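You operate a simulated robot arm through the tools that you are given. There is no shell and no other tool. Be economical: measure what you need, move in short steps, check, and stop when the job is done.

You are at the controls of a simulated two-armed robot. One attempt, no reset.

## Task
Switch arm 3 off, change its red-banded plug, switch on and sweep once.
Fine: new plug from the holder; the old one lies on the plug holder shelf.
Where things are to end (x, y in the base frame): plug within 0.06 m of [1.19, -0.64].

The check looks at the end state, three seconds after you hand in, the way a careful person would. Anything else that was tipped, shoved, dropped, spilled or broken makes it a failure.

## Robot
Two 7-joint arms with fingered hands on one trunk, on a base that drives. Base frame: it is fixed to the floor where the robot stands at the start and does not move with it; the origin is under the middle of the robot, x ahead of it, y to its left, z up. Readings come in m, rad, newtons and seconds.
The left shoulder is at the start at [0.07, 0.142, 1.195], the right one opposite. With the tool pointing down near the work surface each hand reaches from about 0.1 to 0.78 m from the robot's upright axis, wherever it stands, measured 20 degrees to its own side. Places, roughly: box one switch [0, 2.9, 1.4]; box three switch [1.6, 0.7, 1.4]; box two switch [0.8, 1.8, 1.4]; grade one knob [-0.8, 2.1, 0.9]; grade three knob [0.8, -0.1, 0.9]; grade two knob [0, 1, 0.9]; motor three socket [1, -0.2, 1.1]; paddle [1.5, -0.75, 0.75]; plug [-0.5, 2, 1.25]; plug holder shelf [1.3, -0.7, 0.8]; sensor one [-0.6, 1.9, 0.9]; sensor one clamp knob [-0.6, 1.9, 0.9]; sensor three [1.6, 0.1, 0.9]; sensor three clamp knob [1.6, 0.1, 0.9]; sensor two [0.2, 0.8, 0.9]; sensor two clamp knob [0.2, 0.8, 0.9]. Payload 3.6 kg a hand.
The tool frame of a hand sits at the grasp point between the pads (the TCP): z along the fingers, y along the line on which they close. The tips reach 0.025 m beyond it. Largest opening 0.088 m; the body of the gripper starts 0.029 m behind the TCP. The gripper is a hand of 5 fingers: y runs from the thumb to the fingers, the wrist lies at [-0.013, -0.097, -0.162] in the tool frame, and closing takes about 1.5 s.
Orientation is told as [roll, pitch, yaw] about the base's x, y, z axes, in that order, counted from this pose: with the fingers straight down and the wrist toward the robot, the tool's x, y and z point along [0, 1, 0], [1, 0, 0] and [0, 0, -1] of the base frame.

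## Interface
- The arms move only by the tool arm_command. It takes "left_moves", "right_moves" or both (then of equal length, played together; a hand with none holds still); each is a list of rows, each a list of 6 numbers: the shift along the tool's x, y, z in units of 40 mm (1.0 is 40 mm), then the turn, a rotation vector about the tool's x, y, z in units of 8 degrees (1.0 is 8 degrees). In form: [[tx, ty, tz, ax, ay, az], ...]. A call has 1 to 20 rows; each row shifts and turns the commanded pose from where the row before left it, along the tool's axes as they then stand. "left_grip" and "right_grip" are, for a hand that has rows, the opening in per cent of the stroke, from 0 (shut) to 100 (fully open), set as the call begins (left out, the last holds). A call with a number of a shift or a turn outside -1 to 1 is refused whole. Each row takes 0.2 s and may step no farther than 0.05 m and 0.15 rad from the row before; otherwise, or with a gripper value out of range, the whole call is refused. A pose out of reach is approached as far as the arm can. The call stops where the force on the tool passes 40 N (or 10 N more than at its start, if that is more) or the arm is blocked; 0.2 s more then pass. The fingers move at their own pace (about 0.072 m/s each) and stop on an object; they squeeze with about 26 N. The grip force told is the motor's: it shows also when the fingers shut on nothing. Time passes only in rows, and 0.2 s behind the last, so rows that do not move let the fingers close. It gives the time, the measured TCP pose, the force on the tool (base axes), the opening and the grip force at its end, in the units of the frame above (readings bear some noise), with the torque about the TCP (base axes, N m) and any sound that the robot's microphone picked up, and new pictures: "show" is both (left out), scene, wrist or none (wrist: the cameras of the hands that moved).
- Cameras (640 x 400 px; columns grow to the right, rows downward): "scene" is now at [0.1302, 0.0188, 1.4478]; the picture's right is [0.25, -0.97, 0.00], its down [-0.37, -0.10, -0.92] and it looks along [0.89, 0.23, -0.39] (base axes); focal length 214 px, centre (320, 200). "left" rides on the left gripper at [-0.059, -0.079, -0.105] in its tool frame; the picture's right is [-0.73, -0.32, 0.61], its down [0.62, -0.68, 0.38] and it looks along [0.29, 0.66, 0.70] (tool axes); focal length 234 px, centre (320, 200). "right" rides on the right gripper at [0.059, -0.079, -0.105] in its tool frame; the picture's right is [-0.73, 0.32, -0.61], its down [-0.62, -0.68, 0.38] and it looks along [-0.29, 0.66, 0.70] (tool axes); focal length 234 px, centre (320, 200). There is no depth. A picture from a camera that has moved, and an enlarged one, comes with that camera's place and axes in the base frame and with its lens. The place of the scene camera against the robot may be out by one fixed shift of up to 0.012 m in any direction.
- lift_body(by): slides the trunk up (or, below 0, down) by that many m; the arms and the scene camera ride with it, the base frame stays. It gives what a move gives, with no picture.
- roll_base(legs): drives the robot by 1 to 6 legs, each [ahead, left, turn to the left] in m, m and rad, along the robot's own axes; the way and the turn of a leg run together, so that a leg with both is an arc; at most 1.5 m and 3.142 rad a leg. The arms and the cameras ride along, it lands a little off, and it stops where it bumps. It gives what a move gives, and a new picture of the scene camera.
- move_fingers(index, middle, ring, little, thumb_bend, thumb_turn, hand): sets how far each is bent, from 0 (flat) to 1 (curled in); at 0.3 the hand is open as for a grip, at 0.7 the pads meet at the TCP. One left out holds its place. A second passes; each finger stops where it meets its share of the squeeze, and holds until it gets a number again. A gripper value or a shape takes the hand back. It gives what a move gives, with no picture; readings hold the bend of each and the force on index, middle, ring, little, thumb and palm. thumb_turn goes from beside the hand (0) to across from the fingers (1), as for a grip.
- preshape(shape, hand): the hand has 5 fingers and takes this shape, open, in about a second: jaw (thumb against the fingers, like two jaws); tri (thumb and two fingers); tip (a fingertip pinch); poke (one finger out to press); point (the index stretched); flat (the hand flat); cup (the hand cupped); fist (a fist). The gripper value then closes the fingers along that shape, each until it touches; the sizes above hold for jaw. It gives what a move gives, with no picture.
- turn_head(pan, tilt): turns the head with the scene camera to pan (to the left, within 1.501 rad either way) and tilt (down, from -0.506 to 1.204), counted from straight ahead of the robot. It gives what a move gives, and a new picture of the scene camera.
- inspect(camera, box): a new picture of the part [left, top, right, bottom] of that camera's present view, enlarged. The clock stands still meanwhile.
- close_job(): hands the job in; it is judged then, once.

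Go step by step. Nothing tells you exact positions but the pictures and the camera data: compare them with the known pose of the tool, close in by small moves and look again before you grip or let go. The budget is 120 turns and 260 pictures, counting those below and the enlarged ones. Unless the task says otherwise, let go and move clear before handing in, and close with one line.

The tools are called after "Emit:" as a command line: name --argument value ..., lists and objects as JSON in quotes. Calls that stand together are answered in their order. arm_command: Moves the arms, as the interface text tells. Its arguments: {"type":"object","properties":{"left_moves":{"type":"array"},"left_grip":{"type":"number"},"right_moves":{"type":"array"},"right_grip":{"type":"number"},"show":{"type":"string","enum":["both","scene","wrist","none"]}},"required":[]} The other tools are called the same way: lift_body (by) slides the trunk up or down; preshape (shape, hand) gives the hand a shape; move_fingers (index, middle, ring, little, thumb_bend, thumb_turn, hand) moves the fingers one by one; roll_base (legs) drives the base; turn_head (pan, tilt) turns the head that bears the scene camera; inspect (camera, box) takes an enlarged picture of a part of a camera's view; close_job () hands the job in.

At the start:

```text
time_s: 0.0
left_tcp_pos: [0.5606, 0.1545, 1.4421]
left_tool_rot: [0.0, 0.0, 0.0]
left_force: [-0.7, -0.2, 0.2]
left_moment: [0.01, 0.01, 0.01]
left_grip_width: 0.0877
left_gripper_force: 0.1
left_shape: jaw
left_bend: [0.3, 0.3, 0.3, 0.3, 0.3, 0.98]
left_finger forces: [0.0, 0.0, 0.0, 0.1, 0.1, 0.0]
right_tcp_pos: [0.3596, -0.2459, 1.4182]
right_tool_rot: [0.0, -0.001, 0.0]
right_force: [-0.5, -0.8, -0.1]
right_moment: [0.0, 0.0, 0.0]
right_grip_width: 0.0877
right_gripper_force: 0.2
right_shape: jaw
right_bend: [0.3, 0.3, 0.3, 0.3, 0.3, 0.98]
right_finger forces: [0.1, 0.0, 0.1, 0.1, 0.0, 0.0]
trunk travel left (down, up): [-0.731, 0.209]
robot x, y, heading: [-0.0006, 0.0008, 0.001]
head pan, tilt: [0.251, 0.396]
```

scene: 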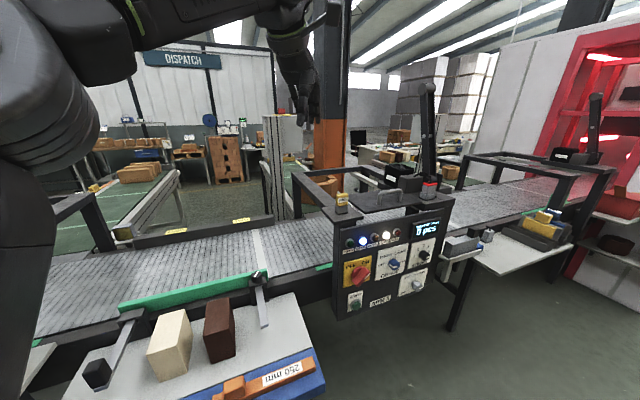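
right: 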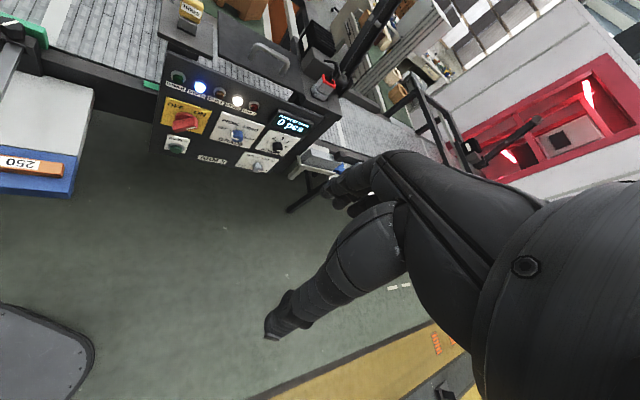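
left: 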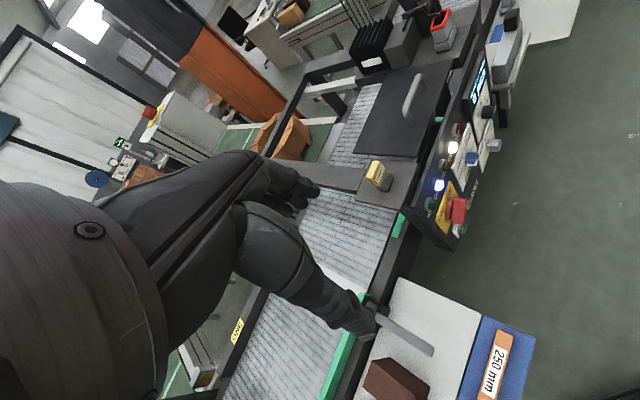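

I see a conveyor with a control panel ahead, and a plug holder shelf likely to the right. I'll enlarge the panel and the right part first.

Emit:
inspect --camera "scene" --box '[320, 180, 480, 320]'

Emit:
inspect --camera "scene" --box '[400, 80, 640, 290]'

Emit:
turn_head --pan -0.45 --tilt 0.4

```text
2.86 times, centred on (400, 250) of scene
camera zoom: at [0.1302, 0.0188, 1.4478], right [0.25, -0.97, 0.0], down [-0.37, -0.1, -0.92], along [0.89, 0.23, -0.39], focal length 613 px, centre (91, 57)
```

zoom: 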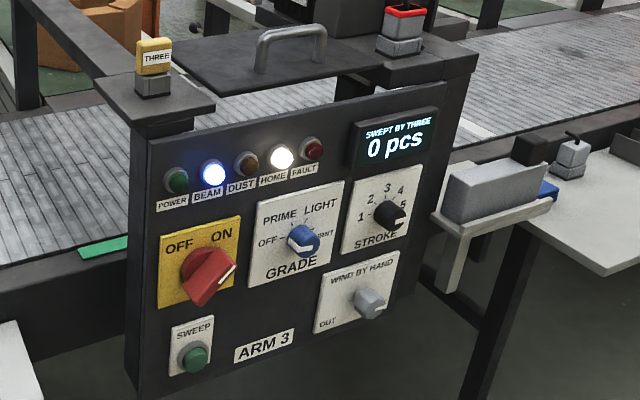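

```text
1.90 times, centred on (520, 185) of scene
camera zoom: at [0.1302, 0.0188, 1.4478], right [0.25, -0.97, 0.0], down [-0.37, -0.1, -0.92], along [0.89, 0.23, -0.39], focal length 408 px, centre (-61, 229)
```

zoom: 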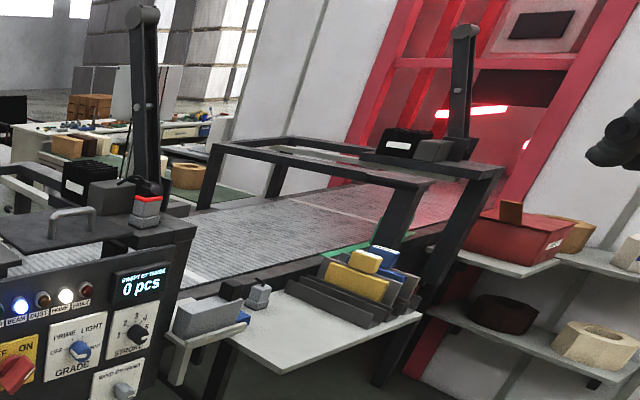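

```text
time_s: 1.1
left_tcp_pos: [0.5606, 0.153, 1.4409]
left_tool_rot: [0.0, 0.001, 0.0]
left_force: [1.2, -1.1, 0.7]
left_moment: [-0.01, 0.01, 0.0]
left_grip_width: 0.0874
left_gripper_force: 0.1
left_shape: jaw
left_bend: [0.3, 0.3, 0.3, 0.3, 0.3, 0.98]
left_finger forces: [0.0, 0.1, 0.0, 0.1, 0.0, 0.0]
right_tcp_pos: [0.3592, -0.2453, 1.4179]
right_tool_rot: [-0.001, -0.002, -0.001]
right_force: [-0.4, -1.3, 0.6]
right_moment: [0.01, 0.04, 0.01]
right_grip_width: 0.0877
right_gripper_force: 0.0
right_shape: jaw
right_bend: [0.3, 0.3, 0.3, 0.3, 0.3, 0.98]
right_finger forces: [0.0, 0.0, 0.0, 0.0, 0.1, 0.0]
trunk travel left (down, up): [-0.731, 0.209]
robot x, y, heading: [0.0013, -0.0044, -0.001]
head pan, tilt: [-0.45, 0.4]
camera scene: at [0.1239, -0.0445, 1.4475], right [-0.43, -0.9, 0.0], down [-0.35, 0.17, -0.92], along [0.83, -0.4, -0.39], focal length 214 px, centre (320, 200)
```

scene: 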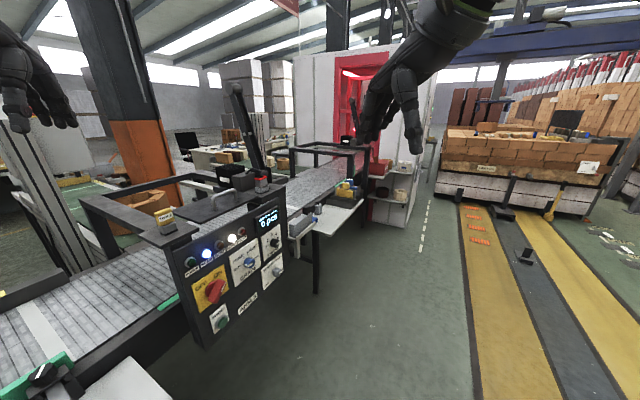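

The panel for arm 3 has OFF/ON, GRADE, STROKE, WIND BY HAND and a green SWEEP button. I'll enlarge the socket, the shelf and its surroundings.

Emit:
inspect --camera "scene" --box '[215, 140, 295, 210]'

Emit:
inspect --camera "scene" --box '[280, 165, 370, 255]'

Emit:
inspect --camera "scene" --box '[160, 190, 300, 330]'

```text
5.71 times, centred on (255, 175) of scene
camera zoom: at [0.1239, -0.0445, 1.4475], right [-0.43, -0.9, 0.0], down [-0.35, 0.17, -0.92], along [0.83, -0.4, -0.39], focal length 1226 px, centre (691, 343)
```

zoom: 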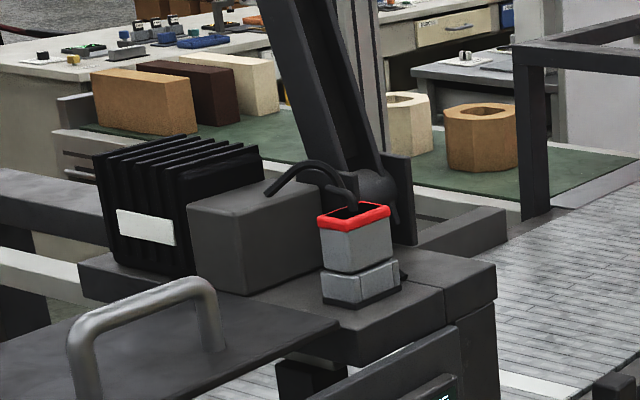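

```text
4.44 times, centred on (325, 210) of scene
camera zoom: at [0.1239, -0.0445, 1.4475], right [-0.43, -0.9, 0.0], down [-0.35, 0.17, -0.92], along [0.83, -0.4, -0.39], focal length 953 px, centre (298, 156)
```

zoom: 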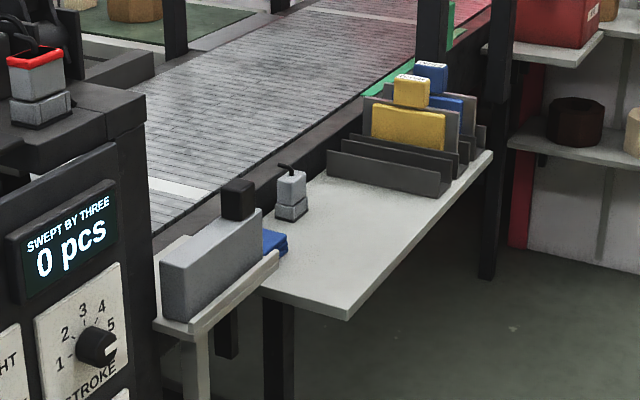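

```text
2.86 times, centred on (230, 260) of scene
camera zoom: at [0.1239, -0.0445, 1.4475], right [-0.43, -0.9, 0.0], down [-0.35, 0.17, -0.92], along [0.83, -0.4, -0.39], focal length 613 px, centre (577, 29)
```

zoom: 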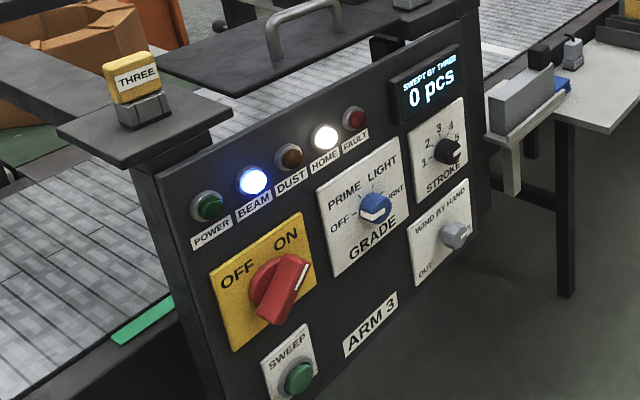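

The panel switch reads as ON. I'll check the cabinets beyond the conveyor too, since a "box three switch" is named there.

Emit:
turn_head --pan 0.45 --tilt 0.15

Emit:
inspect --camera "left" --box '[60, 60, 240, 200]'

Emit:
inspect --camera "left" --box '[340, 0, 540, 240]'

```text
time_s: 2.3
left_tcp_pos: [0.5607, 0.1545, 1.4404]
left_tool_rot: [0.0, 0.0, 0.001]
left_force: [-0.4, 0.4, -0.3]
left_moment: [-0.02, -0.02, 0.02]
left_grip_width: 0.0876
left_gripper_force: 0.1
left_shape: jaw
left_bend: [0.3, 0.3, 0.3, 0.3, 0.3, 0.98]
left_finger forces: [0.0, 0.0, 0.0, 0.0, 0.0, 0.0]
right_tcp_pos: [0.3595, -0.2462, 1.4192]
right_tool_rot: [0.0, -0.001, 0.0]
right_force: [-0.2, 0.0, 0.0]
right_moment: [-0.03, -0.02, -0.02]
right_grip_width: 0.0876
right_gripper_force: 0.1
right_shape: jaw
right_bend: [0.3, 0.3, 0.3, 0.3, 0.3, 0.98]
right_finger forces: [0.1, 0.1, 0.0, 0.0, 0.0, 0.1]
trunk travel left (down, up): [-0.731, 0.209]
robot x, y, heading: [-0.0001, -0.001, -0.001]
head pan, tilt: [0.45, 0.15]
camera scene: at [0.124, 0.0359, 1.4707], right [0.43, -0.9, 0.0], down [-0.14, -0.07, -0.99], along [0.89, 0.43, -0.15], focal length 214 px, centre (320, 200)
```

scene: 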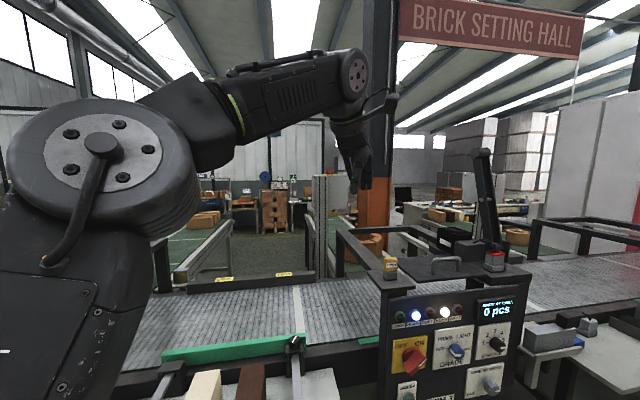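

```text
2.86 times, centred on (150, 130) of left
camera zoom: at [0.4814, 0.0945, 1.5453], right [-0.32, -0.73, -0.61], down [-0.68, 0.62, -0.38], along [0.66, 0.29, -0.7], focal length 669 px, centre (806, 400)
```

zoom: 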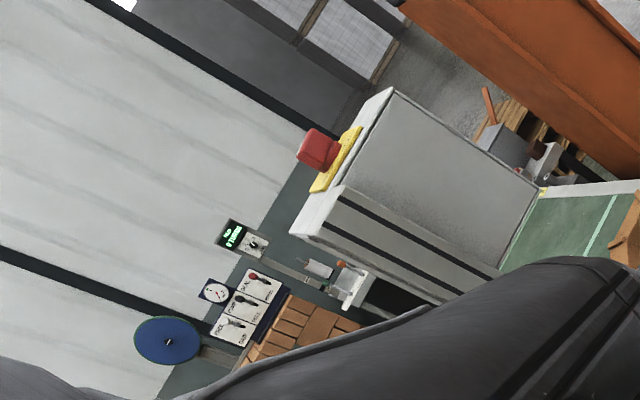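

```text
1.67 times, centred on (440, 120) of left
camera zoom: at [0.4814, 0.0945, 1.5453], right [-0.32, -0.73, -0.61], down [-0.68, 0.62, -0.38], along [0.66, 0.29, -0.7], focal length 390 px, centre (120, 333)
```

zoom: 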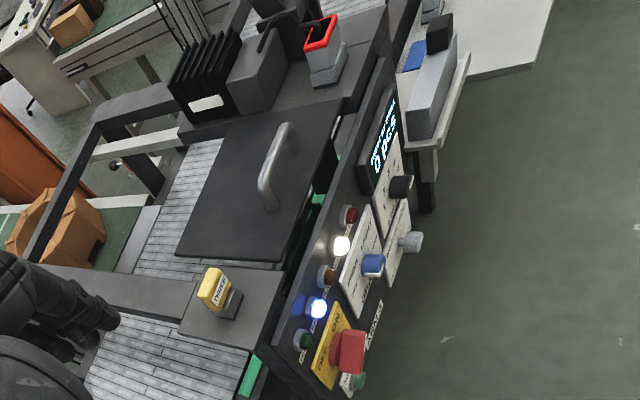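

The box switches are separate isolators on cabinets beyond; the panel with the "ARM 3" plate is the one I need. I'll square up to the panel (its normal is about 36° to my left) and slide right so the panel, socket and shelf are all in reach.

Emit:
roll_base --legs '[[0, 0, 0.628], [0, -0.6, 0]]'

Emit:
turn_head --pan -0.35 --tilt 0.6

```text
time_s: 7.3
left_tcp_pos: [0.7167, -0.0418, 1.4409]
left_tool_rot: [-0.003, -0.001, 0.61]
left_force: [0.2, 0.5, -1.0]
left_moment: [0.01, -0.02, 0.02]
left_grip_width: 0.0879
left_gripper_force: 0.1
left_shape: jaw
left_bend: [0.3, 0.3, 0.3, 0.3, 0.3, 0.98]
left_finger forces: [0.1, 0.1, 0.0, 0.0, 0.0, 0.0]
right_tcp_pos: [0.7801, -0.4829, 1.4191]
right_tool_rot: [-0.002, 0.0, 0.612]
right_force: [-0.4, 0.3, 0.6]
right_moment: [0.02, -0.02, -0.01]
right_grip_width: 0.0877
right_gripper_force: 0.2
right_shape: jaw
right_bend: [0.3, 0.3, 0.3, 0.3, 0.3, 0.98]
right_finger forces: [0.0, 0.0, 0.0, 0.0, 0.2, 0.0]
trunk travel left (down, up): [-0.731, 0.209]
robot x, y, heading: [0.3447, -0.488, 0.606]
head pan, tilt: [0.45, 0.15]
camera scene: at [0.4217, -0.3829, 1.4707], right [0.87, -0.49, 0.0], down [-0.07, -0.13, -0.99], along [0.48, 0.86, -0.15], focal length 214 px, centre (320, 200)
```

scene: 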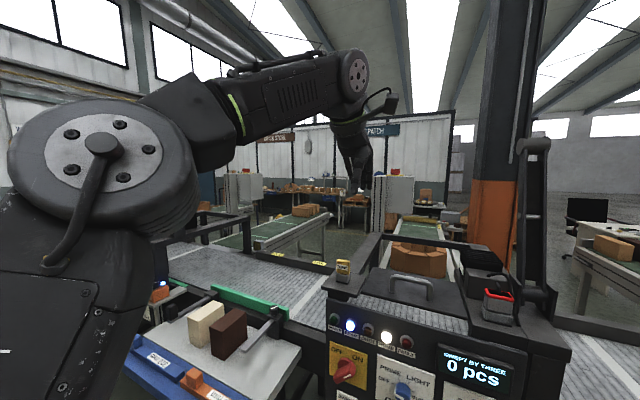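

```text
time_s: 8.5
left_tcp_pos: [0.7155, -0.0412, 1.4407]
left_tool_rot: [0.0, -0.001, 0.613]
left_force: [0.0, 0.7, -0.4]
left_moment: [0.01, -0.02, -0.01]
left_grip_width: 0.0876
left_gripper_force: 0.0
left_shape: jaw
left_bend: [0.3, 0.3, 0.3, 0.3, 0.3, 0.98]
left_finger forces: [0.1, 0.0, 0.1, 0.0, 0.1, 0.1]
right_tcp_pos: [0.7816, -0.4843, 1.4185]
right_tool_rot: [0.0, 0.001, 0.61]
right_force: [0.3, 0.3, 1.1]
right_moment: [-0.02, -0.03, 0.0]
right_grip_width: 0.0877
right_gripper_force: 0.0
right_shape: jaw
right_bend: [0.3, 0.3, 0.3, 0.3, 0.3, 0.98]
right_finger forces: [0.1, 0.1, 0.0, 0.1, 0.1, 0.1]
trunk travel left (down, up): [-0.731, 0.209]
robot x, y, heading: [0.347, -0.4894, 0.613]
head pan, tilt: [-0.351, 0.6]
camera scene: at [0.4624, -0.4417, 1.4293], right [0.26, -0.97, 0.0], down [-0.55, -0.15, -0.83], along [0.8, 0.21, -0.56], focal length 214 px, centre (320, 200)
```

scene: 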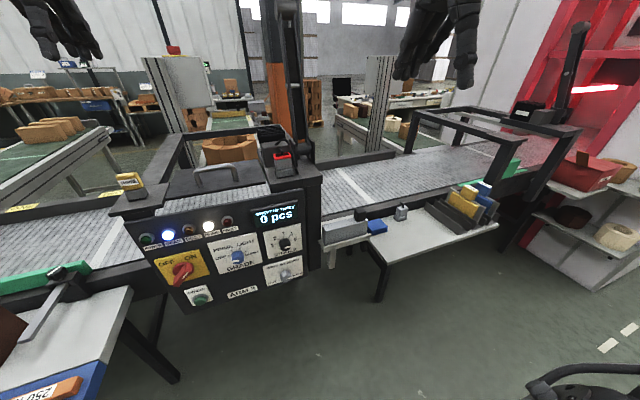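

Now squared up. Enlarging the shelf, the socket and the switch from here.

Emit:
inspect --camera "scene" --box '[310, 170, 510, 290]'

Emit:
inspect --camera "scene" --box '[120, 130, 320, 310]'

Emit:
inspect --camera "right" --box '[0, 0, 640, 400]'

Emit:
inspect --camera "left" --box '[0, 0, 640, 400]'

```text
3.20 times, centred on (410, 230) of scene
camera zoom: at [0.4624, -0.4417, 1.4293], right [0.26, -0.97, 0.0], down [-0.55, -0.15, -0.83], along [0.8, 0.21, -0.56], focal length 686 px, centre (32, 104)
```

zoom: 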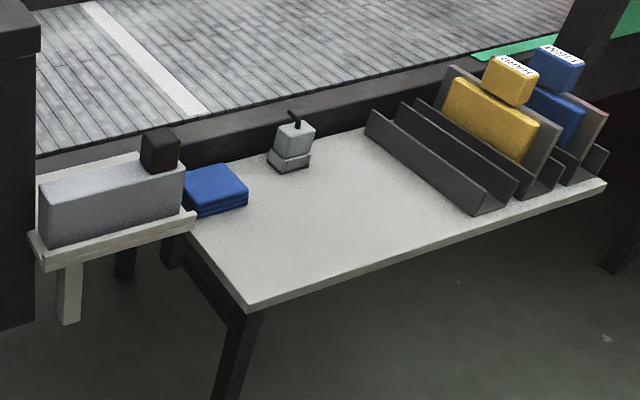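

```text
2.22 times, centred on (220, 220) of scene
camera zoom: at [0.4624, -0.4417, 1.4293], right [0.26, -0.97, 0.0], down [-0.55, -0.15, -0.83], along [0.8, 0.21, -0.56], focal length 477 px, centre (542, 156)
```

zoom: 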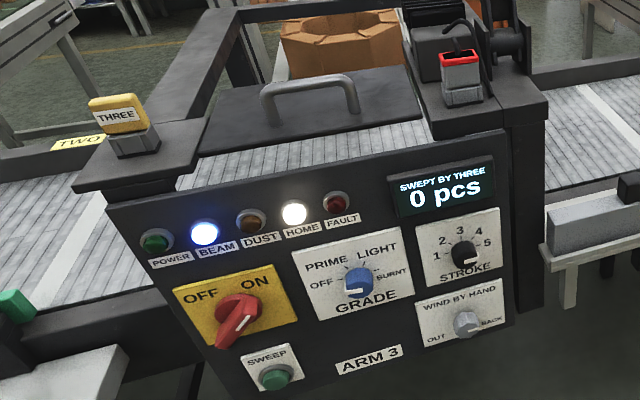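

```text
1.00 times, centred on (320, 200) of right
camera zoom: at [0.6832, -0.481, 1.5226], right [0.68, -0.41, 0.61], down [-0.2, -0.9, -0.38], along [0.7, 0.14, -0.7], focal length 234 px, centre (320, 200)
```

zoom: 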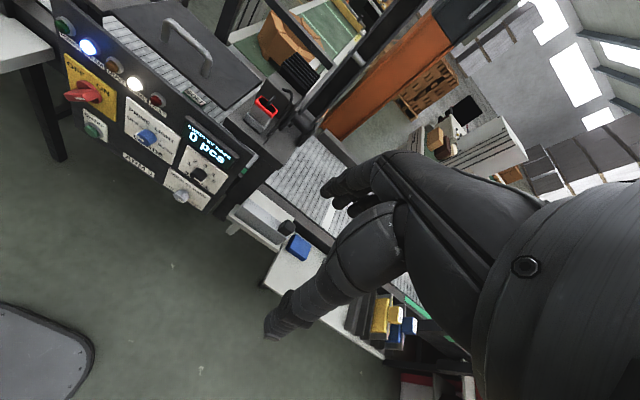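

```text
1.00 times, centred on (320, 200) of left
camera zoom: at [0.6853, -0.1352, 1.5453], right [0.15, -0.78, -0.61], down [-0.92, 0.12, -0.38], along [0.37, 0.61, -0.7], focal length 234 px, centre (320, 200)
```

zoom: 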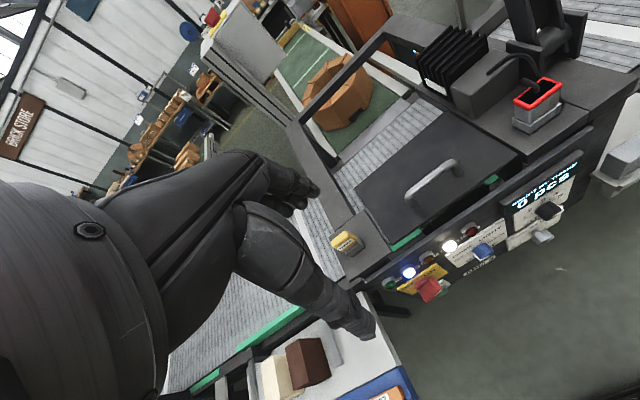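

Triangulated: switch handle ≈ [0.735, 0.021, 0.934] (ON now), red-banded plug top ≈ [0.976, -0.198, 1.196], spare plug ≈ [1.29, -0.60, 0.85] standing on the shelf. I'll pull the left hand back and pitch it to point at the panel.

Emit:
arm_command --left_moves '[[0.5, -1, 0, 0, 0, 0], [0.5, -1, 0, 0, 0, 0], [0, 0, 0, -1, 0, 0], [0, 0, 0, -1, 0, 0], [0, 0, 0, -1, 0, 0], [0, 0, 0, -1, 0, 0], [0, 0, 0, -1, 0, 0], [0, 0, 0, -1, 0, 0], [0, 0, 0, -1, 0, 0], [0, 0, 0, -1, 0, 0], [0, 0, 0, -1, 0, 0], [0, 0, 0, -1, 0, 0], [0, 0, 0, -1, 0, 0], [0, 0, 0, -0.25, 0, 0]]' --show "wrist"

Emit:
inspect --camera "scene" --box '[165, 240, 225, 290]'

```text
time_s: 11.5
left_tcp_pos: [0.6284, -0.0535, 1.4406]
left_tool_rot: [-2.801, -1.568, -2.872]
left_force: [-0.3, 0.0, -0.3]
left_moment: [-0.01, -0.04, -0.01]
left_grip_width: 0.0878
left_gripper_force: 0.0
left_shape: jaw
left_bend: [0.3, 0.3, 0.3, 0.3, 0.3, 0.98]
left_finger forces: [0.0, 0.0, 0.0, 0.1, 0.1, 0.1]
right_tcp_pos: [0.78, -0.4841, 1.4191]
right_tool_rot: [0.0, -0.001, 0.612]
right_force: [0.2, 0.8, 0.1]
right_moment: [0.0, -0.02, -0.02]
right_grip_width: 0.088
right_gripper_force: 0.1
right_shape: jaw
right_bend: [0.3, 0.3, 0.3, 0.3, 0.3, 0.98]
right_finger forces: [0.0, 0.1, 0.0, 0.0, 0.1, 0.0]
trunk travel left (down, up): [-0.731, 0.209]
robot x, y, heading: [0.347, -0.4895, 0.61]
head pan, tilt: [-0.351, 0.6]
camera left: at [0.5751, -0.1633, 1.361], right [0.91, -0.25, -0.32], down [-0.04, 0.73, -0.68], along [0.4, 0.64, 0.66], focal length 234 px, centre (320, 200)
```

left: 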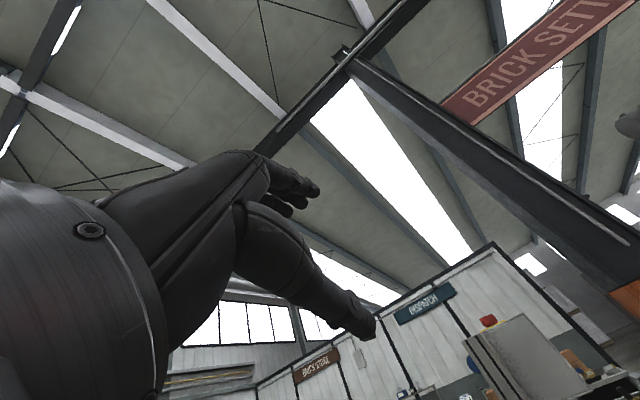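

```text
8.00 times, centred on (195, 265) of scene
camera zoom: at [0.4625, -0.442, 1.4293], right [0.26, -0.97, 0.0], down [-0.55, -0.15, -0.83], along [0.8, 0.21, -0.56], focal length 1716 px, centre (1320, -320)
```

zoom: 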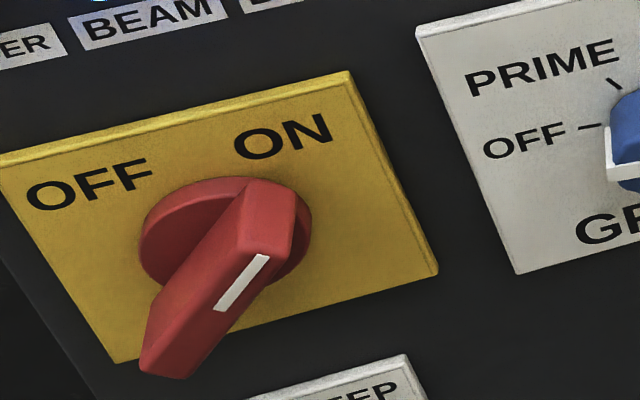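

The bar handle clearly points to ON. I'll lower the left hand to switch height, well in front of the panel.

Emit:
arm_command --left_moves '[[0, -1, 0, 0, 0, 0], [0, -1, 0, 0, 0, 0], [0, -1, 0, 0, 0, 0], [0, -1, 0, 0, 0, 0], [0, -1, 0, 0, 0, 0], [0, -1, 0, 0, 0, 0], [0, -1, 0, 0, 0, 0], [0, -1, 0, 0, 0, 0], [0, -1, 0, 0, 0, 0], [0, -1, 0, 0, 0, 0], [0, -1, 0, 0, 0, 0], [0, -1, 0, 0, 0, 0], [0, -0.67, 0, 0, 0, 0], [0, 0, 0, 0, 0, 0]]' --show "both"

```text
time_s: 14.5
left_tcp_pos: [0.6264, -0.0506, 0.9343]
left_tool_rot: [1.809, -1.557, -1.2]
left_force: [0.6, 0.3, 0.9]
left_moment: [-0.02, -0.02, -0.05]
left_grip_width: 0.0878
left_gripper_force: 0.0
left_shape: jaw
left_bend: [0.3, 0.3, 0.3, 0.3, 0.3, 0.98]
left_finger forces: [0.1, 0.0, 0.0, 0.0, 0.1, 0.0]
right_tcp_pos: [0.7808, -0.485, 1.418]
right_tool_rot: [0.0, -0.001, 0.611]
right_force: [-0.8, 0.7, 0.1]
right_moment: [0.02, 0.0, 0.01]
right_grip_width: 0.0877
right_gripper_force: 0.1
right_shape: jaw
right_bend: [0.3, 0.3, 0.3, 0.3, 0.3, 0.98]
right_finger forces: [0.0, 0.0, 0.0, 0.1, 0.1, 0.0]
trunk travel left (down, up): [-0.731, 0.209]
robot x, y, heading: [0.3445, -0.4871, 0.611]
head pan, tilt: [-0.351, 0.6]
camera scene: at [0.4627, -0.4424, 1.4293], right [0.26, -0.97, 0.0], down [-0.55, -0.15, -0.82], along [0.8, 0.21, -0.57], focal length 214 px, centre (320, 200)
camera left: at [0.5741, -0.1584, 0.8534], right [0.91, -0.24, -0.33], down [-0.05, 0.74, -0.67], along [0.41, 0.63, 0.66], focal length 234 px, centre (320, 200)
```

scene: 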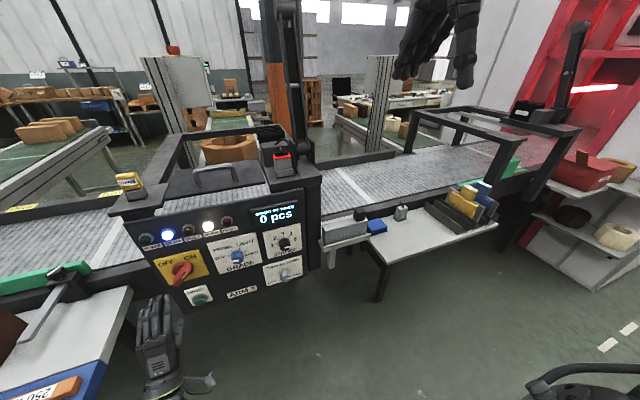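
left: 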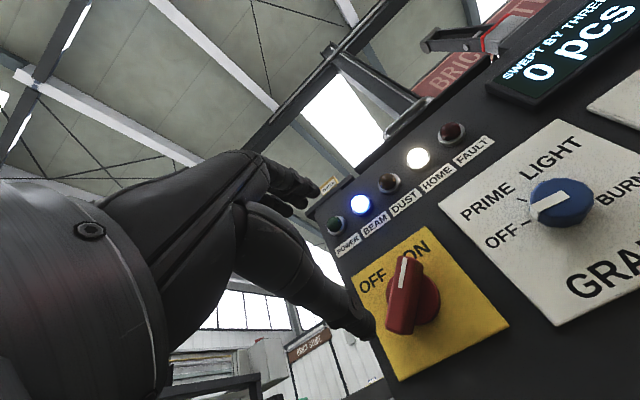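

The switch bar centre refines to about [0.727, 0.021, 0.911]. I'll lower slightly and roll the hand 135° so its jaw closes across the bar at the ON setting and can turn counter-clockwise to OFF.

Emit:
arm_command --left_moves '[[0, -0.58, 0, 0, 0, 0], [0, 0, 0, 0, 0, 1], [0, 0, 0, 0, 0, 1], [0, 0, 0, 0, 0, 1], [0, 0, 0, 0, 0, 1], [0, 0, 0, 0, 0, 1], [0, 0, 0, 0, 0, 1], [0, 0, 0, 0, 0, 1], [0, 0, 0, 0, 0, 1], [0, 0, 0, 0, 0, 1], [0, 0, 0, 0, 0, 1], [0, 0, 0, 0, 0, 1], [0, 0, 0, 0, 0, 1], [0, 0, 0, 0, 0, 1], [0, 0, 0, 0, 0, 1], [0, 0, 0, 0, 0, 1], [0, 0, 0, 0, 0, 1], [0, 0, 0, 0, 0, 0.8], [0, 0, 0, 0, 0, 0]]' --show "both"

```text
time_s: 18.5
left_tcp_pos: [0.6276, -0.0536, 0.9112]
left_tool_rot: [1.571, 0.779, -0.96]
left_force: [0.3, 0.1, 0.7]
left_moment: [0.03, -0.03, -0.01]
left_grip_width: 0.0879
left_gripper_force: 0.0
left_shape: jaw
left_bend: [0.3, 0.3, 0.3, 0.3, 0.3, 0.98]
left_finger forces: [0.1, 0.1, 0.1, 0.1, 0.0, 0.1]
right_tcp_pos: [0.7804, -0.4846, 1.419]
right_tool_rot: [0.002, 0.0, 0.613]
right_force: [-0.2, -0.1, 0.1]
right_moment: [0.0, 0.0, 0.03]
right_grip_width: 0.0877
right_gripper_force: 0.1
right_shape: jaw
right_bend: [0.3, 0.3, 0.3, 0.3, 0.3, 0.98]
right_finger forces: [0.1, 0.1, 0.0, 0.0, 0.0, 0.0]
trunk travel left (down, up): [-0.731, 0.209]
robot x, y, heading: [0.3455, -0.4886, 0.613]
head pan, tilt: [-0.351, 0.6]
camera scene: at [0.4623, -0.442, 1.4293], right [0.26, -0.97, 0.0], down [-0.55, -0.15, -0.83], along [0.8, 0.21, -0.56], focal length 214 px, centre (320, 200)
camera left: at [0.4858, -0.0347, 0.9235], right [0.07, 0.95, -0.29], down [0.29, 0.26, 0.92], along [0.96, -0.15, -0.25], focal length 234 px, centre (320, 200)
```

scene: 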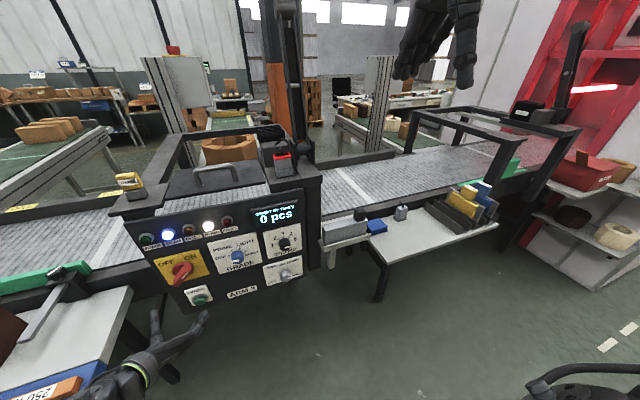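
left: 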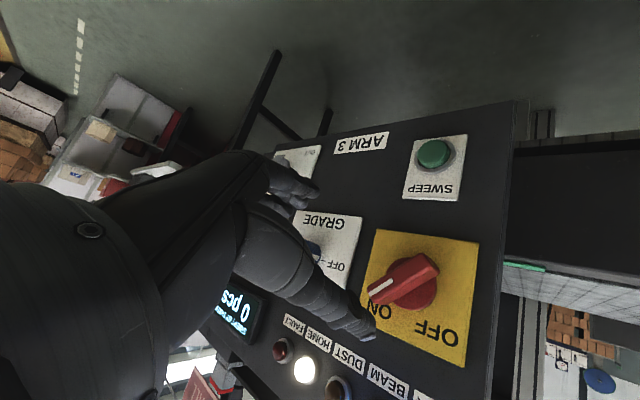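

The roll works and the bar sits at 45° exactly across the jaw. Moving forward onto the handle.

Emit:
arm_command --left_moves '[[-0.07, -0.18, 0.5, 0, 0, 0], [0, 0, 0.5, 0, 0, 0], [0, 0, 0.5, 0, 0, 0], [0, 0, 0.5, 0, 0, 0], [0, 0, 0.5, 0, 0, 0], [0, 0, 0, 0, 0, 0]]' --show "wrist"

Emit:
inspect --camera "scene" --box '[120, 220, 240, 310]'

```text
time_s: 19.9
left_tcp_pos: [0.7051, 0.0088, 0.9156]
left_tool_rot: [1.572, 0.774, -0.959]
left_force: [0.4, 0.0, 0.6]
left_moment: [-0.02, 0.02, 0.0]
left_grip_width: 0.088
left_gripper_force: 0.1
left_shape: jaw
left_bend: [0.3, 0.3, 0.3, 0.3, 0.3, 0.98]
left_finger forces: [0.1, 0.0, 0.1, 0.0, 0.0, 0.0]
right_tcp_pos: [0.7798, -0.4842, 1.4176]
right_tool_rot: [0.0, 0.0, 0.612]
right_force: [-0.6, 0.4, 0.6]
right_moment: [0.03, 0.0, 0.01]
right_grip_width: 0.0876
right_gripper_force: 0.0
right_shape: jaw
right_bend: [0.3, 0.3, 0.3, 0.3, 0.3, 0.98]
right_finger forces: [0.0, 0.0, 0.0, 0.0, 0.0, 0.1]
trunk travel left (down, up): [-0.731, 0.209]
robot x, y, heading: [0.3456, -0.4882, 0.612]
head pan, tilt: [-0.351, 0.6]
camera left: at [0.5637, 0.0282, 0.9274], right [0.07, 0.95, -0.29], down [0.28, 0.26, 0.92], along [0.96, -0.15, -0.25], focal length 234 px, centre (320, 200)
```

left: 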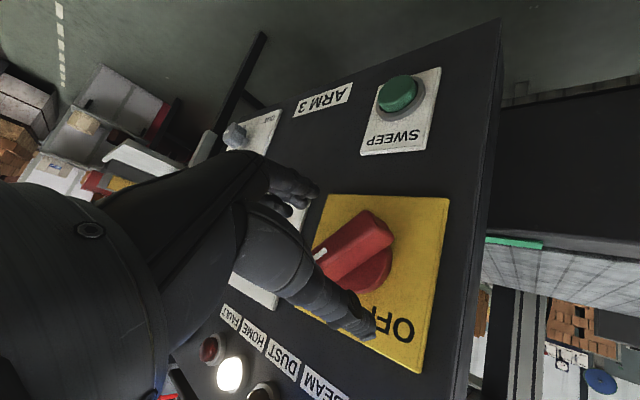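

```text
4.44 times, centred on (180, 265) of scene
camera zoom: at [0.4621, -0.4422, 1.4293], right [0.26, -0.97, 0.0], down [-0.55, -0.15, -0.83], along [0.8, 0.21, -0.56], focal length 953 px, centre (942, -89)
```

zoom: 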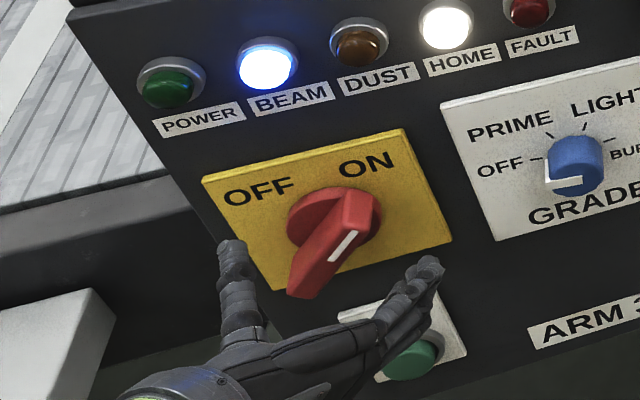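

The bar is centred between thumb and fingers. Advancing the last 25 mm and closing.

Emit:
arm_command --left_moves '[[0, 0, 0.3, 0, 0, 0], [0, 0, 0.3, 0, 0, 0], [0, 0, 0, 0, 0, 0]]' --show "wrist"

Emit:
inspect --camera "scene" --box '[120, 220, 240, 310]'

```text
time_s: 20.7
left_tcp_pos: [0.725, 0.021, 0.9158]
left_tool_rot: [1.57, 0.775, -0.959]
left_force: [0.1, 0.0, 0.6]
left_moment: [-0.03, 0.02, 0.02]
left_grip_width: 0.0879
left_gripper_force: 0.1
left_shape: jaw
left_bend: [0.3, 0.3, 0.3, 0.3, 0.3, 0.98]
left_finger forces: [0.1, 0.0, 0.0, 0.0, 0.1, 0.1]
right_tcp_pos: [0.7809, -0.4834, 1.4185]
right_tool_rot: [0.0, -0.001, 0.612]
right_force: [-0.4, 0.0, -0.4]
right_moment: [-0.04, -0.02, 0.02]
right_grip_width: 0.0876
right_gripper_force: 0.1
right_shape: jaw
right_bend: [0.3, 0.3, 0.3, 0.3, 0.3, 0.98]
right_finger forces: [0.1, 0.1, 0.0, 0.0, 0.1, 0.0]
trunk travel left (down, up): [-0.731, 0.209]
robot x, y, heading: [0.3433, -0.4898, 0.605]
head pan, tilt: [-0.351, 0.6]
camera left: at [0.583, 0.0405, 0.9276], right [0.07, 0.95, -0.29], down [0.28, 0.26, 0.92], along [0.96, -0.15, -0.25], focal length 234 px, centre (320, 200)
```

left: 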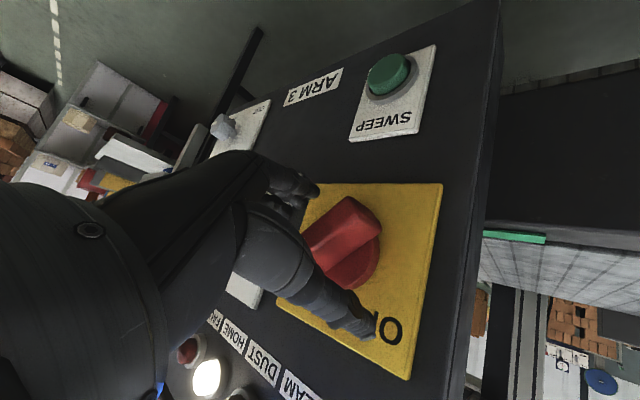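

```text
4.44 times, centred on (180, 265) of scene
camera zoom: at [0.4622, -0.4421, 1.4293], right [0.26, -0.97, 0.0], down [-0.55, -0.15, -0.83], along [0.8, 0.21, -0.56], focal length 953 px, centre (942, -89)
```

zoom: 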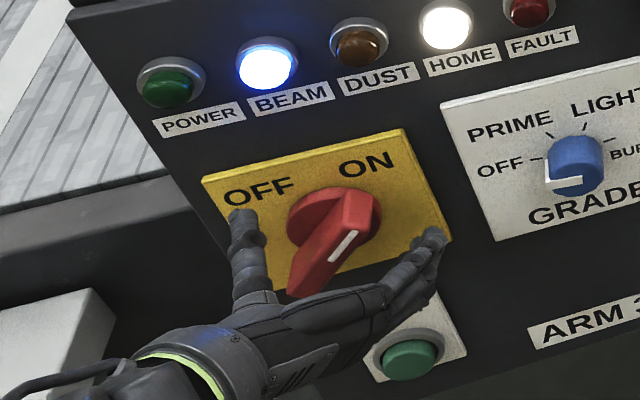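

Well placed. Closing the fingers on the bar.

Emit:
arm_command --left_moves '[[0, 0, 0, 0, 0, 0], [0, 0, 0, 0, 0, 0], [0, 0, 0, 0, 0, 0], [0, 0, 0, 0, 0, 0], [0, 0, 0, 0, 0, 0], [0, 0, 0, 0, 0, 0], [0, 0, 0, 0, 0, 0]]' --left_grip 0 --show "none"

Emit:
inspect --camera "scene" --box '[120, 220, 240, 310]'

```text
time_s: 22.3
left_tcp_pos: [0.7252, 0.0219, 0.9156]
left_tool_rot: [1.57, 0.776, -0.958]
left_force: [1.0, 1.9, 1.5]
left_moment: [0.07, 0.03, 0.01]
left_grip_width: 0.0131
left_gripper_force: 25.5
left_shape: jaw
left_bend: [0.73, 0.62, 0.61, 0.63, 0.74, 1.0]
left_finger forces: [12.2, 6.1, 2.8, 1.4, 23.6, 0.0]
right_tcp_pos: [0.7818, -0.4829, 1.4184]
right_tool_rot: [0.001, -0.002, 0.612]
right_force: [-0.7, 0.7, 0.0]
right_moment: [-0.02, -0.01, 0.02]
right_grip_width: 0.0879
right_gripper_force: 0.1
right_shape: jaw
right_bend: [0.3, 0.3, 0.3, 0.3, 0.3, 0.98]
right_finger forces: [0.1, 0.1, 0.0, 0.1, 0.0, 0.1]
trunk travel left (down, up): [-0.731, 0.209]
robot x, y, heading: [0.3458, -0.4901, 0.609]
head pan, tilt: [-0.351, 0.6]
```

```text
4.44 times, centred on (180, 265) of scene
camera zoom: at [0.4627, -0.4421, 1.4293], right [0.26, -0.97, 0.0], down [-0.55, -0.15, -0.82], along [0.8, 0.21, -0.57], focal length 953 px, centre (942, -89)
```

zoom: 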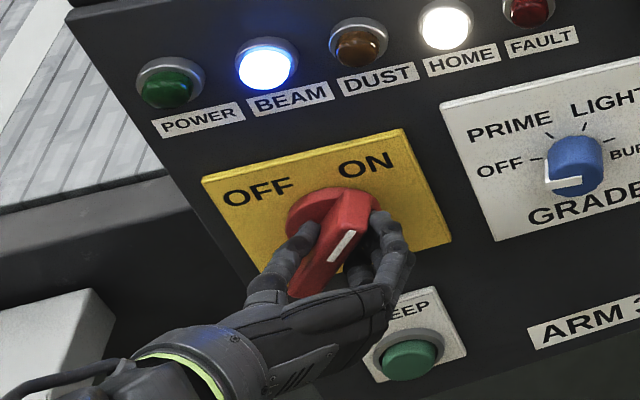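

Firm grip. Turning counter-clockwise 90° to OFF.

Emit:
arm_command --left_moves '[[0, 0, 0, 0, 0, -1], [0, 0, 0, 0, 0, -1], [0, 0, 0, 0, 0, -1], [0, 0, 0, 0, 0, -1], [0, 0, 0, 0, 0, -1], [0, 0, 0, 0, 0, -1], [0, 0, 0, 0, 0, -1], [0, 0, 0, 0, 0, -1], [0, 0, 0, 0, 0, -1], [0, 0, 0, 0, 0, -1], [0, 0, 0, 0, 0, -1], [0, 0, 0, 0, 0, -0.3]]' --show "none"

Emit:
inspect --camera "scene" --box '[120, 220, 240, 310]'

```text
time_s: 24.9
left_tcp_pos: [0.7238, 0.0222, 0.9152]
left_tool_rot: [1.571, -0.803, -0.96]
left_force: [-2.9, 1.2, 4.0]
left_moment: [0.24, 0.02, 0.07]
left_grip_width: 0.013
left_gripper_force: 26.8
left_shape: jaw
left_bend: [0.73, 0.61, 0.59, 0.64, 0.75, 1.0]
left_finger forces: [12.5, 8.4, 4.1, 2.5, 26.5, 0.1]
right_tcp_pos: [0.7794, -0.4852, 1.4193]
right_tool_rot: [0.0, -0.001, 0.611]
right_force: [-0.4, 0.4, 0.4]
right_moment: [-0.02, 0.07, -0.02]
right_grip_width: 0.0876
right_gripper_force: 0.0
right_shape: jaw
right_bend: [0.3, 0.3, 0.3, 0.3, 0.3, 0.98]
right_finger forces: [0.0, 0.0, 0.0, 0.0, 0.1, 0.0]
trunk travel left (down, up): [-0.731, 0.209]
robot x, y, heading: [0.3494, -0.4919, 0.611]
head pan, tilt: [-0.351, 0.6]
```

```text
4.44 times, centred on (180, 265) of scene
camera zoom: at [0.4614, -0.4425, 1.4294], right [0.26, -0.97, 0.0], down [-0.55, -0.15, -0.83], along [0.8, 0.21, -0.56], focal length 953 px, centre (942, -89)
```

zoom: 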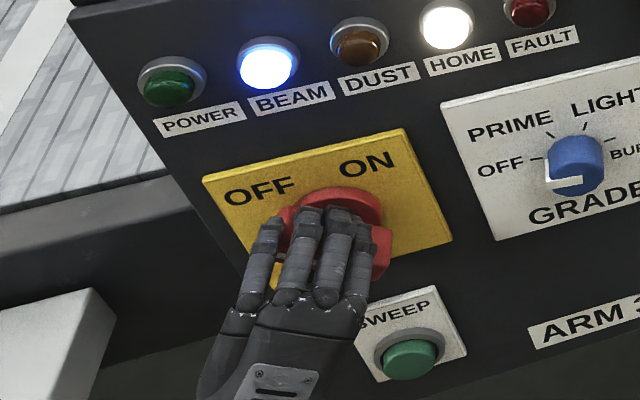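

The bar turned with the hand. Releasing and backing straight out to check.

Emit:
arm_command --left_moves '[[0, 0, 0, 0, 0, 0], [0, 0, 0, 0, 0, 0], [0, 0, 0, 0, 0, 0], [0, 0, 0, 0, 0, 0], [0, 0, 0, 0, 0, 0], [0, 0, 0, 0, 0, 0], [0, 0, -0.5, 0, 0, 0], [0, 0, -1, 0, 0, 0], [0, 0, -1, 0, 0, 0], [0, 0, -0.5, 0, 0, 0]]' --left_grip 100 --show "none"

Emit:
inspect --camera "scene" --box '[120, 220, 240, 310]'

```text
time_s: 27.1
left_tcp_pos: [0.6275, -0.0484, 0.9143]
left_tool_rot: [1.571, -0.802, -0.96]
left_force: [0.0, 0.3, 0.6]
left_moment: [0.0, -0.01, 0.0]
left_grip_width: 0.0876
left_gripper_force: 0.0
left_shape: jaw
left_bend: [0.3, 0.3, 0.3, 0.3, 0.3, 0.98]
left_finger forces: [0.0, 0.0, 0.0, 0.0, 0.0, 0.0]
right_tcp_pos: [0.7808, -0.4843, 1.418]
right_tool_rot: [0.0, 0.0, 0.611]
right_force: [-0.9, -0.2, -0.3]
right_moment: [-0.01, 0.03, -0.01]
right_grip_width: 0.0876
right_gripper_force: 0.1
right_shape: jaw
right_bend: [0.3, 0.3, 0.3, 0.3, 0.3, 0.98]
right_finger forces: [0.0, 0.0, 0.0, 0.1, 0.0, 0.0]
trunk travel left (down, up): [-0.731, 0.209]
robot x, y, heading: [0.3453, -0.4879, 0.609]
head pan, tilt: [-0.351, 0.6]
```

```text
4.44 times, centred on (180, 265) of scene
camera zoom: at [0.4623, -0.4423, 1.4293], right [0.26, -0.97, 0.0], down [-0.55, -0.15, -0.83], along [0.8, 0.21, -0.56], focal length 953 px, centre (942, -89)
```

zoom: 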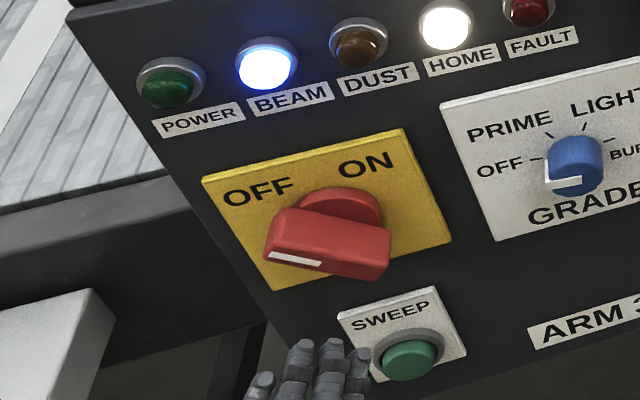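

The switch is now at OFF. Next the red-banded plug: a close look at it and its surroundings before approaching with the right hand.

Emit:
inspect --camera "scene" --box '[240, 110, 330, 190]'

Emit:
inspect --camera "right" --box '[210, 60, 330, 150]'

Emit:
inspect --camera "scene" --box '[370, 195, 430, 235]'

```text
5.00 times, centred on (285, 150) of scene
camera zoom: at [0.4623, -0.4423, 1.4293], right [0.26, -0.97, 0.0], down [-0.55, -0.15, -0.83], along [0.8, 0.21, -0.56], focal length 1072 px, centre (495, 450)
```

zoom: 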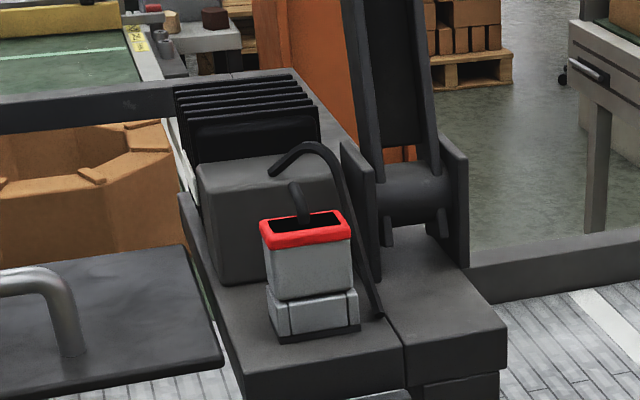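

```text
4.44 times, centred on (270, 105) of right
camera zoom: at [0.6831, -0.4816, 1.5226], right [0.68, -0.41, 0.61], down [-0.2, -0.9, -0.38], along [0.7, 0.14, -0.7], focal length 1041 px, centre (542, 622)
```

zoom: 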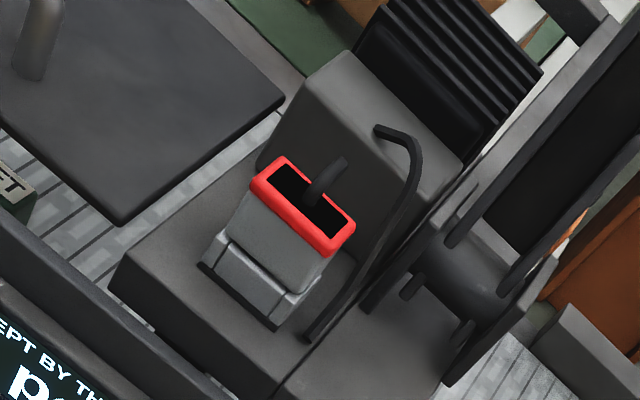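

```text
10.00 times, centred on (400, 215) of scene
camera zoom: at [0.4623, -0.4423, 1.4293], right [0.26, -0.97, 0.0], down [-0.55, -0.15, -0.83], along [0.8, 0.21, -0.56], focal length 2145 px, centre (-480, 50)
```

zoom: 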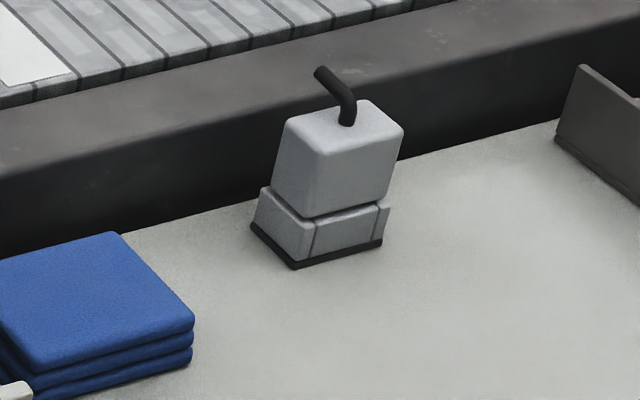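

The plug is a ~50×30 mm hood on the socket, with a motor cable arching just behind and to the right of it; the spare stands in the same orientation at ≈[1.302, -0.602]. I'll withdraw the left hand up and back, then roll the base right and slightly ahead so the right hand reaches both places.

Emit:
arm_command --left_moves '[[0.75, 0.75, -0.5, 0, 0, 0], [0.75, 0.75, -0.5, 0, 0, 0], [0.75, 0.75, -0.5, 0, 0, 0], [0.75, 0.75, -0.5, 0, 0, 0], [0.75, 0.75, -0.5, 0, 0, 0], [0.75, 0.75, -0.5, 0, 0, 0], [0.75, 0.75, -0.5, 0, 0, 0]]' --show "none"

Emit:
roll_base --legs '[[0, -0.35, 0.0], [0.07, 0, 0.015]]'

```text
time_s: 28.7
left_tcp_pos: [0.5473, -0.0432, 1.1585]
left_tool_rot: [1.571, -0.802, -0.96]
left_force: [-1.2, 0.5, -0.1]
left_moment: [0.01, 0.0, 0.01]
left_grip_width: 0.0878
left_gripper_force: 0.1
left_shape: jaw
left_bend: [0.3, 0.3, 0.3, 0.3, 0.3, 0.98]
left_finger forces: [0.1, 0.1, 0.1, 0.0, 0.0, 0.0]
left hand out of reach, approached as far as the arm can: row 5, 6, 7
right_tcp_pos: [0.78, -0.4847, 1.4188]
right_tool_rot: [0.0, -0.002, 0.613]
right_force: [0.3, 0.1, 0.6]
right_moment: [0.02, 0.02, 0.02]
right_grip_width: 0.0878
right_gripper_force: 0.2
right_shape: jaw
right_bend: [0.3, 0.3, 0.3, 0.3, 0.3, 0.98]
right_finger forces: [0.0, 0.0, 0.0, 0.0, 0.0, 0.0]
trunk travel left (down, up): [-0.731, 0.209]
robot x, y, heading: [0.3461, -0.488, 0.607]
head pan, tilt: [-0.351, 0.6]
```

```text
time_s: 31.6
left_tcp_pos: [0.8001, -0.2907, 1.1591]
left_tool_rot: [1.574, -0.802, -0.958]
left_force: [-0.1, -0.4, -0.3]
left_moment: [0.01, 0.0, 0.03]
left_grip_width: 0.088
left_gripper_force: 0.0
left_shape: jaw
left_bend: [0.3, 0.3, 0.3, 0.3, 0.3, 0.98]
left_finger forces: [0.0, 0.1, 0.0, 0.0, 0.1, 0.0]
right_tcp_pos: [1.0363, -0.7296, 1.4193]
right_tool_rot: [0.0, -0.003, 0.619]
right_force: [-0.1, 0.1, -0.1]
right_moment: [0.01, 0.0, 0.0]
right_grip_width: 0.0878
right_gripper_force: 0.0
right_shape: jaw
right_bend: [0.3, 0.3, 0.3, 0.3, 0.3, 0.98]
right_finger forces: [0.1, 0.0, 0.1, 0.0, 0.0, 0.0]
trunk travel left (down, up): [-0.731, 0.209]
robot x, y, heading: [0.6025, -0.7368, 0.616]
head pan, tilt: [-0.351, 0.6]
camera scene: at [0.7178, -0.689, 1.4296], right [0.26, -0.96, 0.0], down [-0.54, -0.15, -0.83], along [0.8, 0.22, -0.56], focal length 214 px, centre (320, 200)
```

scene: 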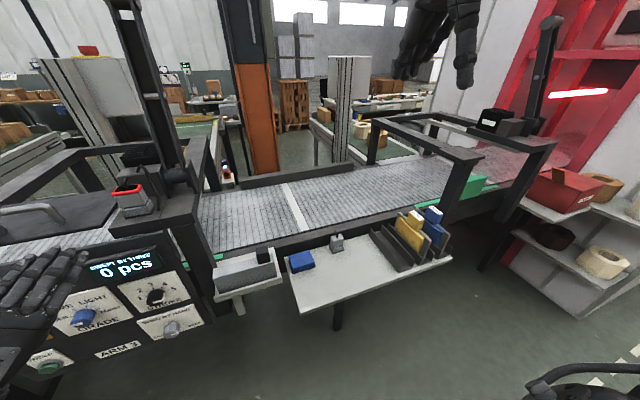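

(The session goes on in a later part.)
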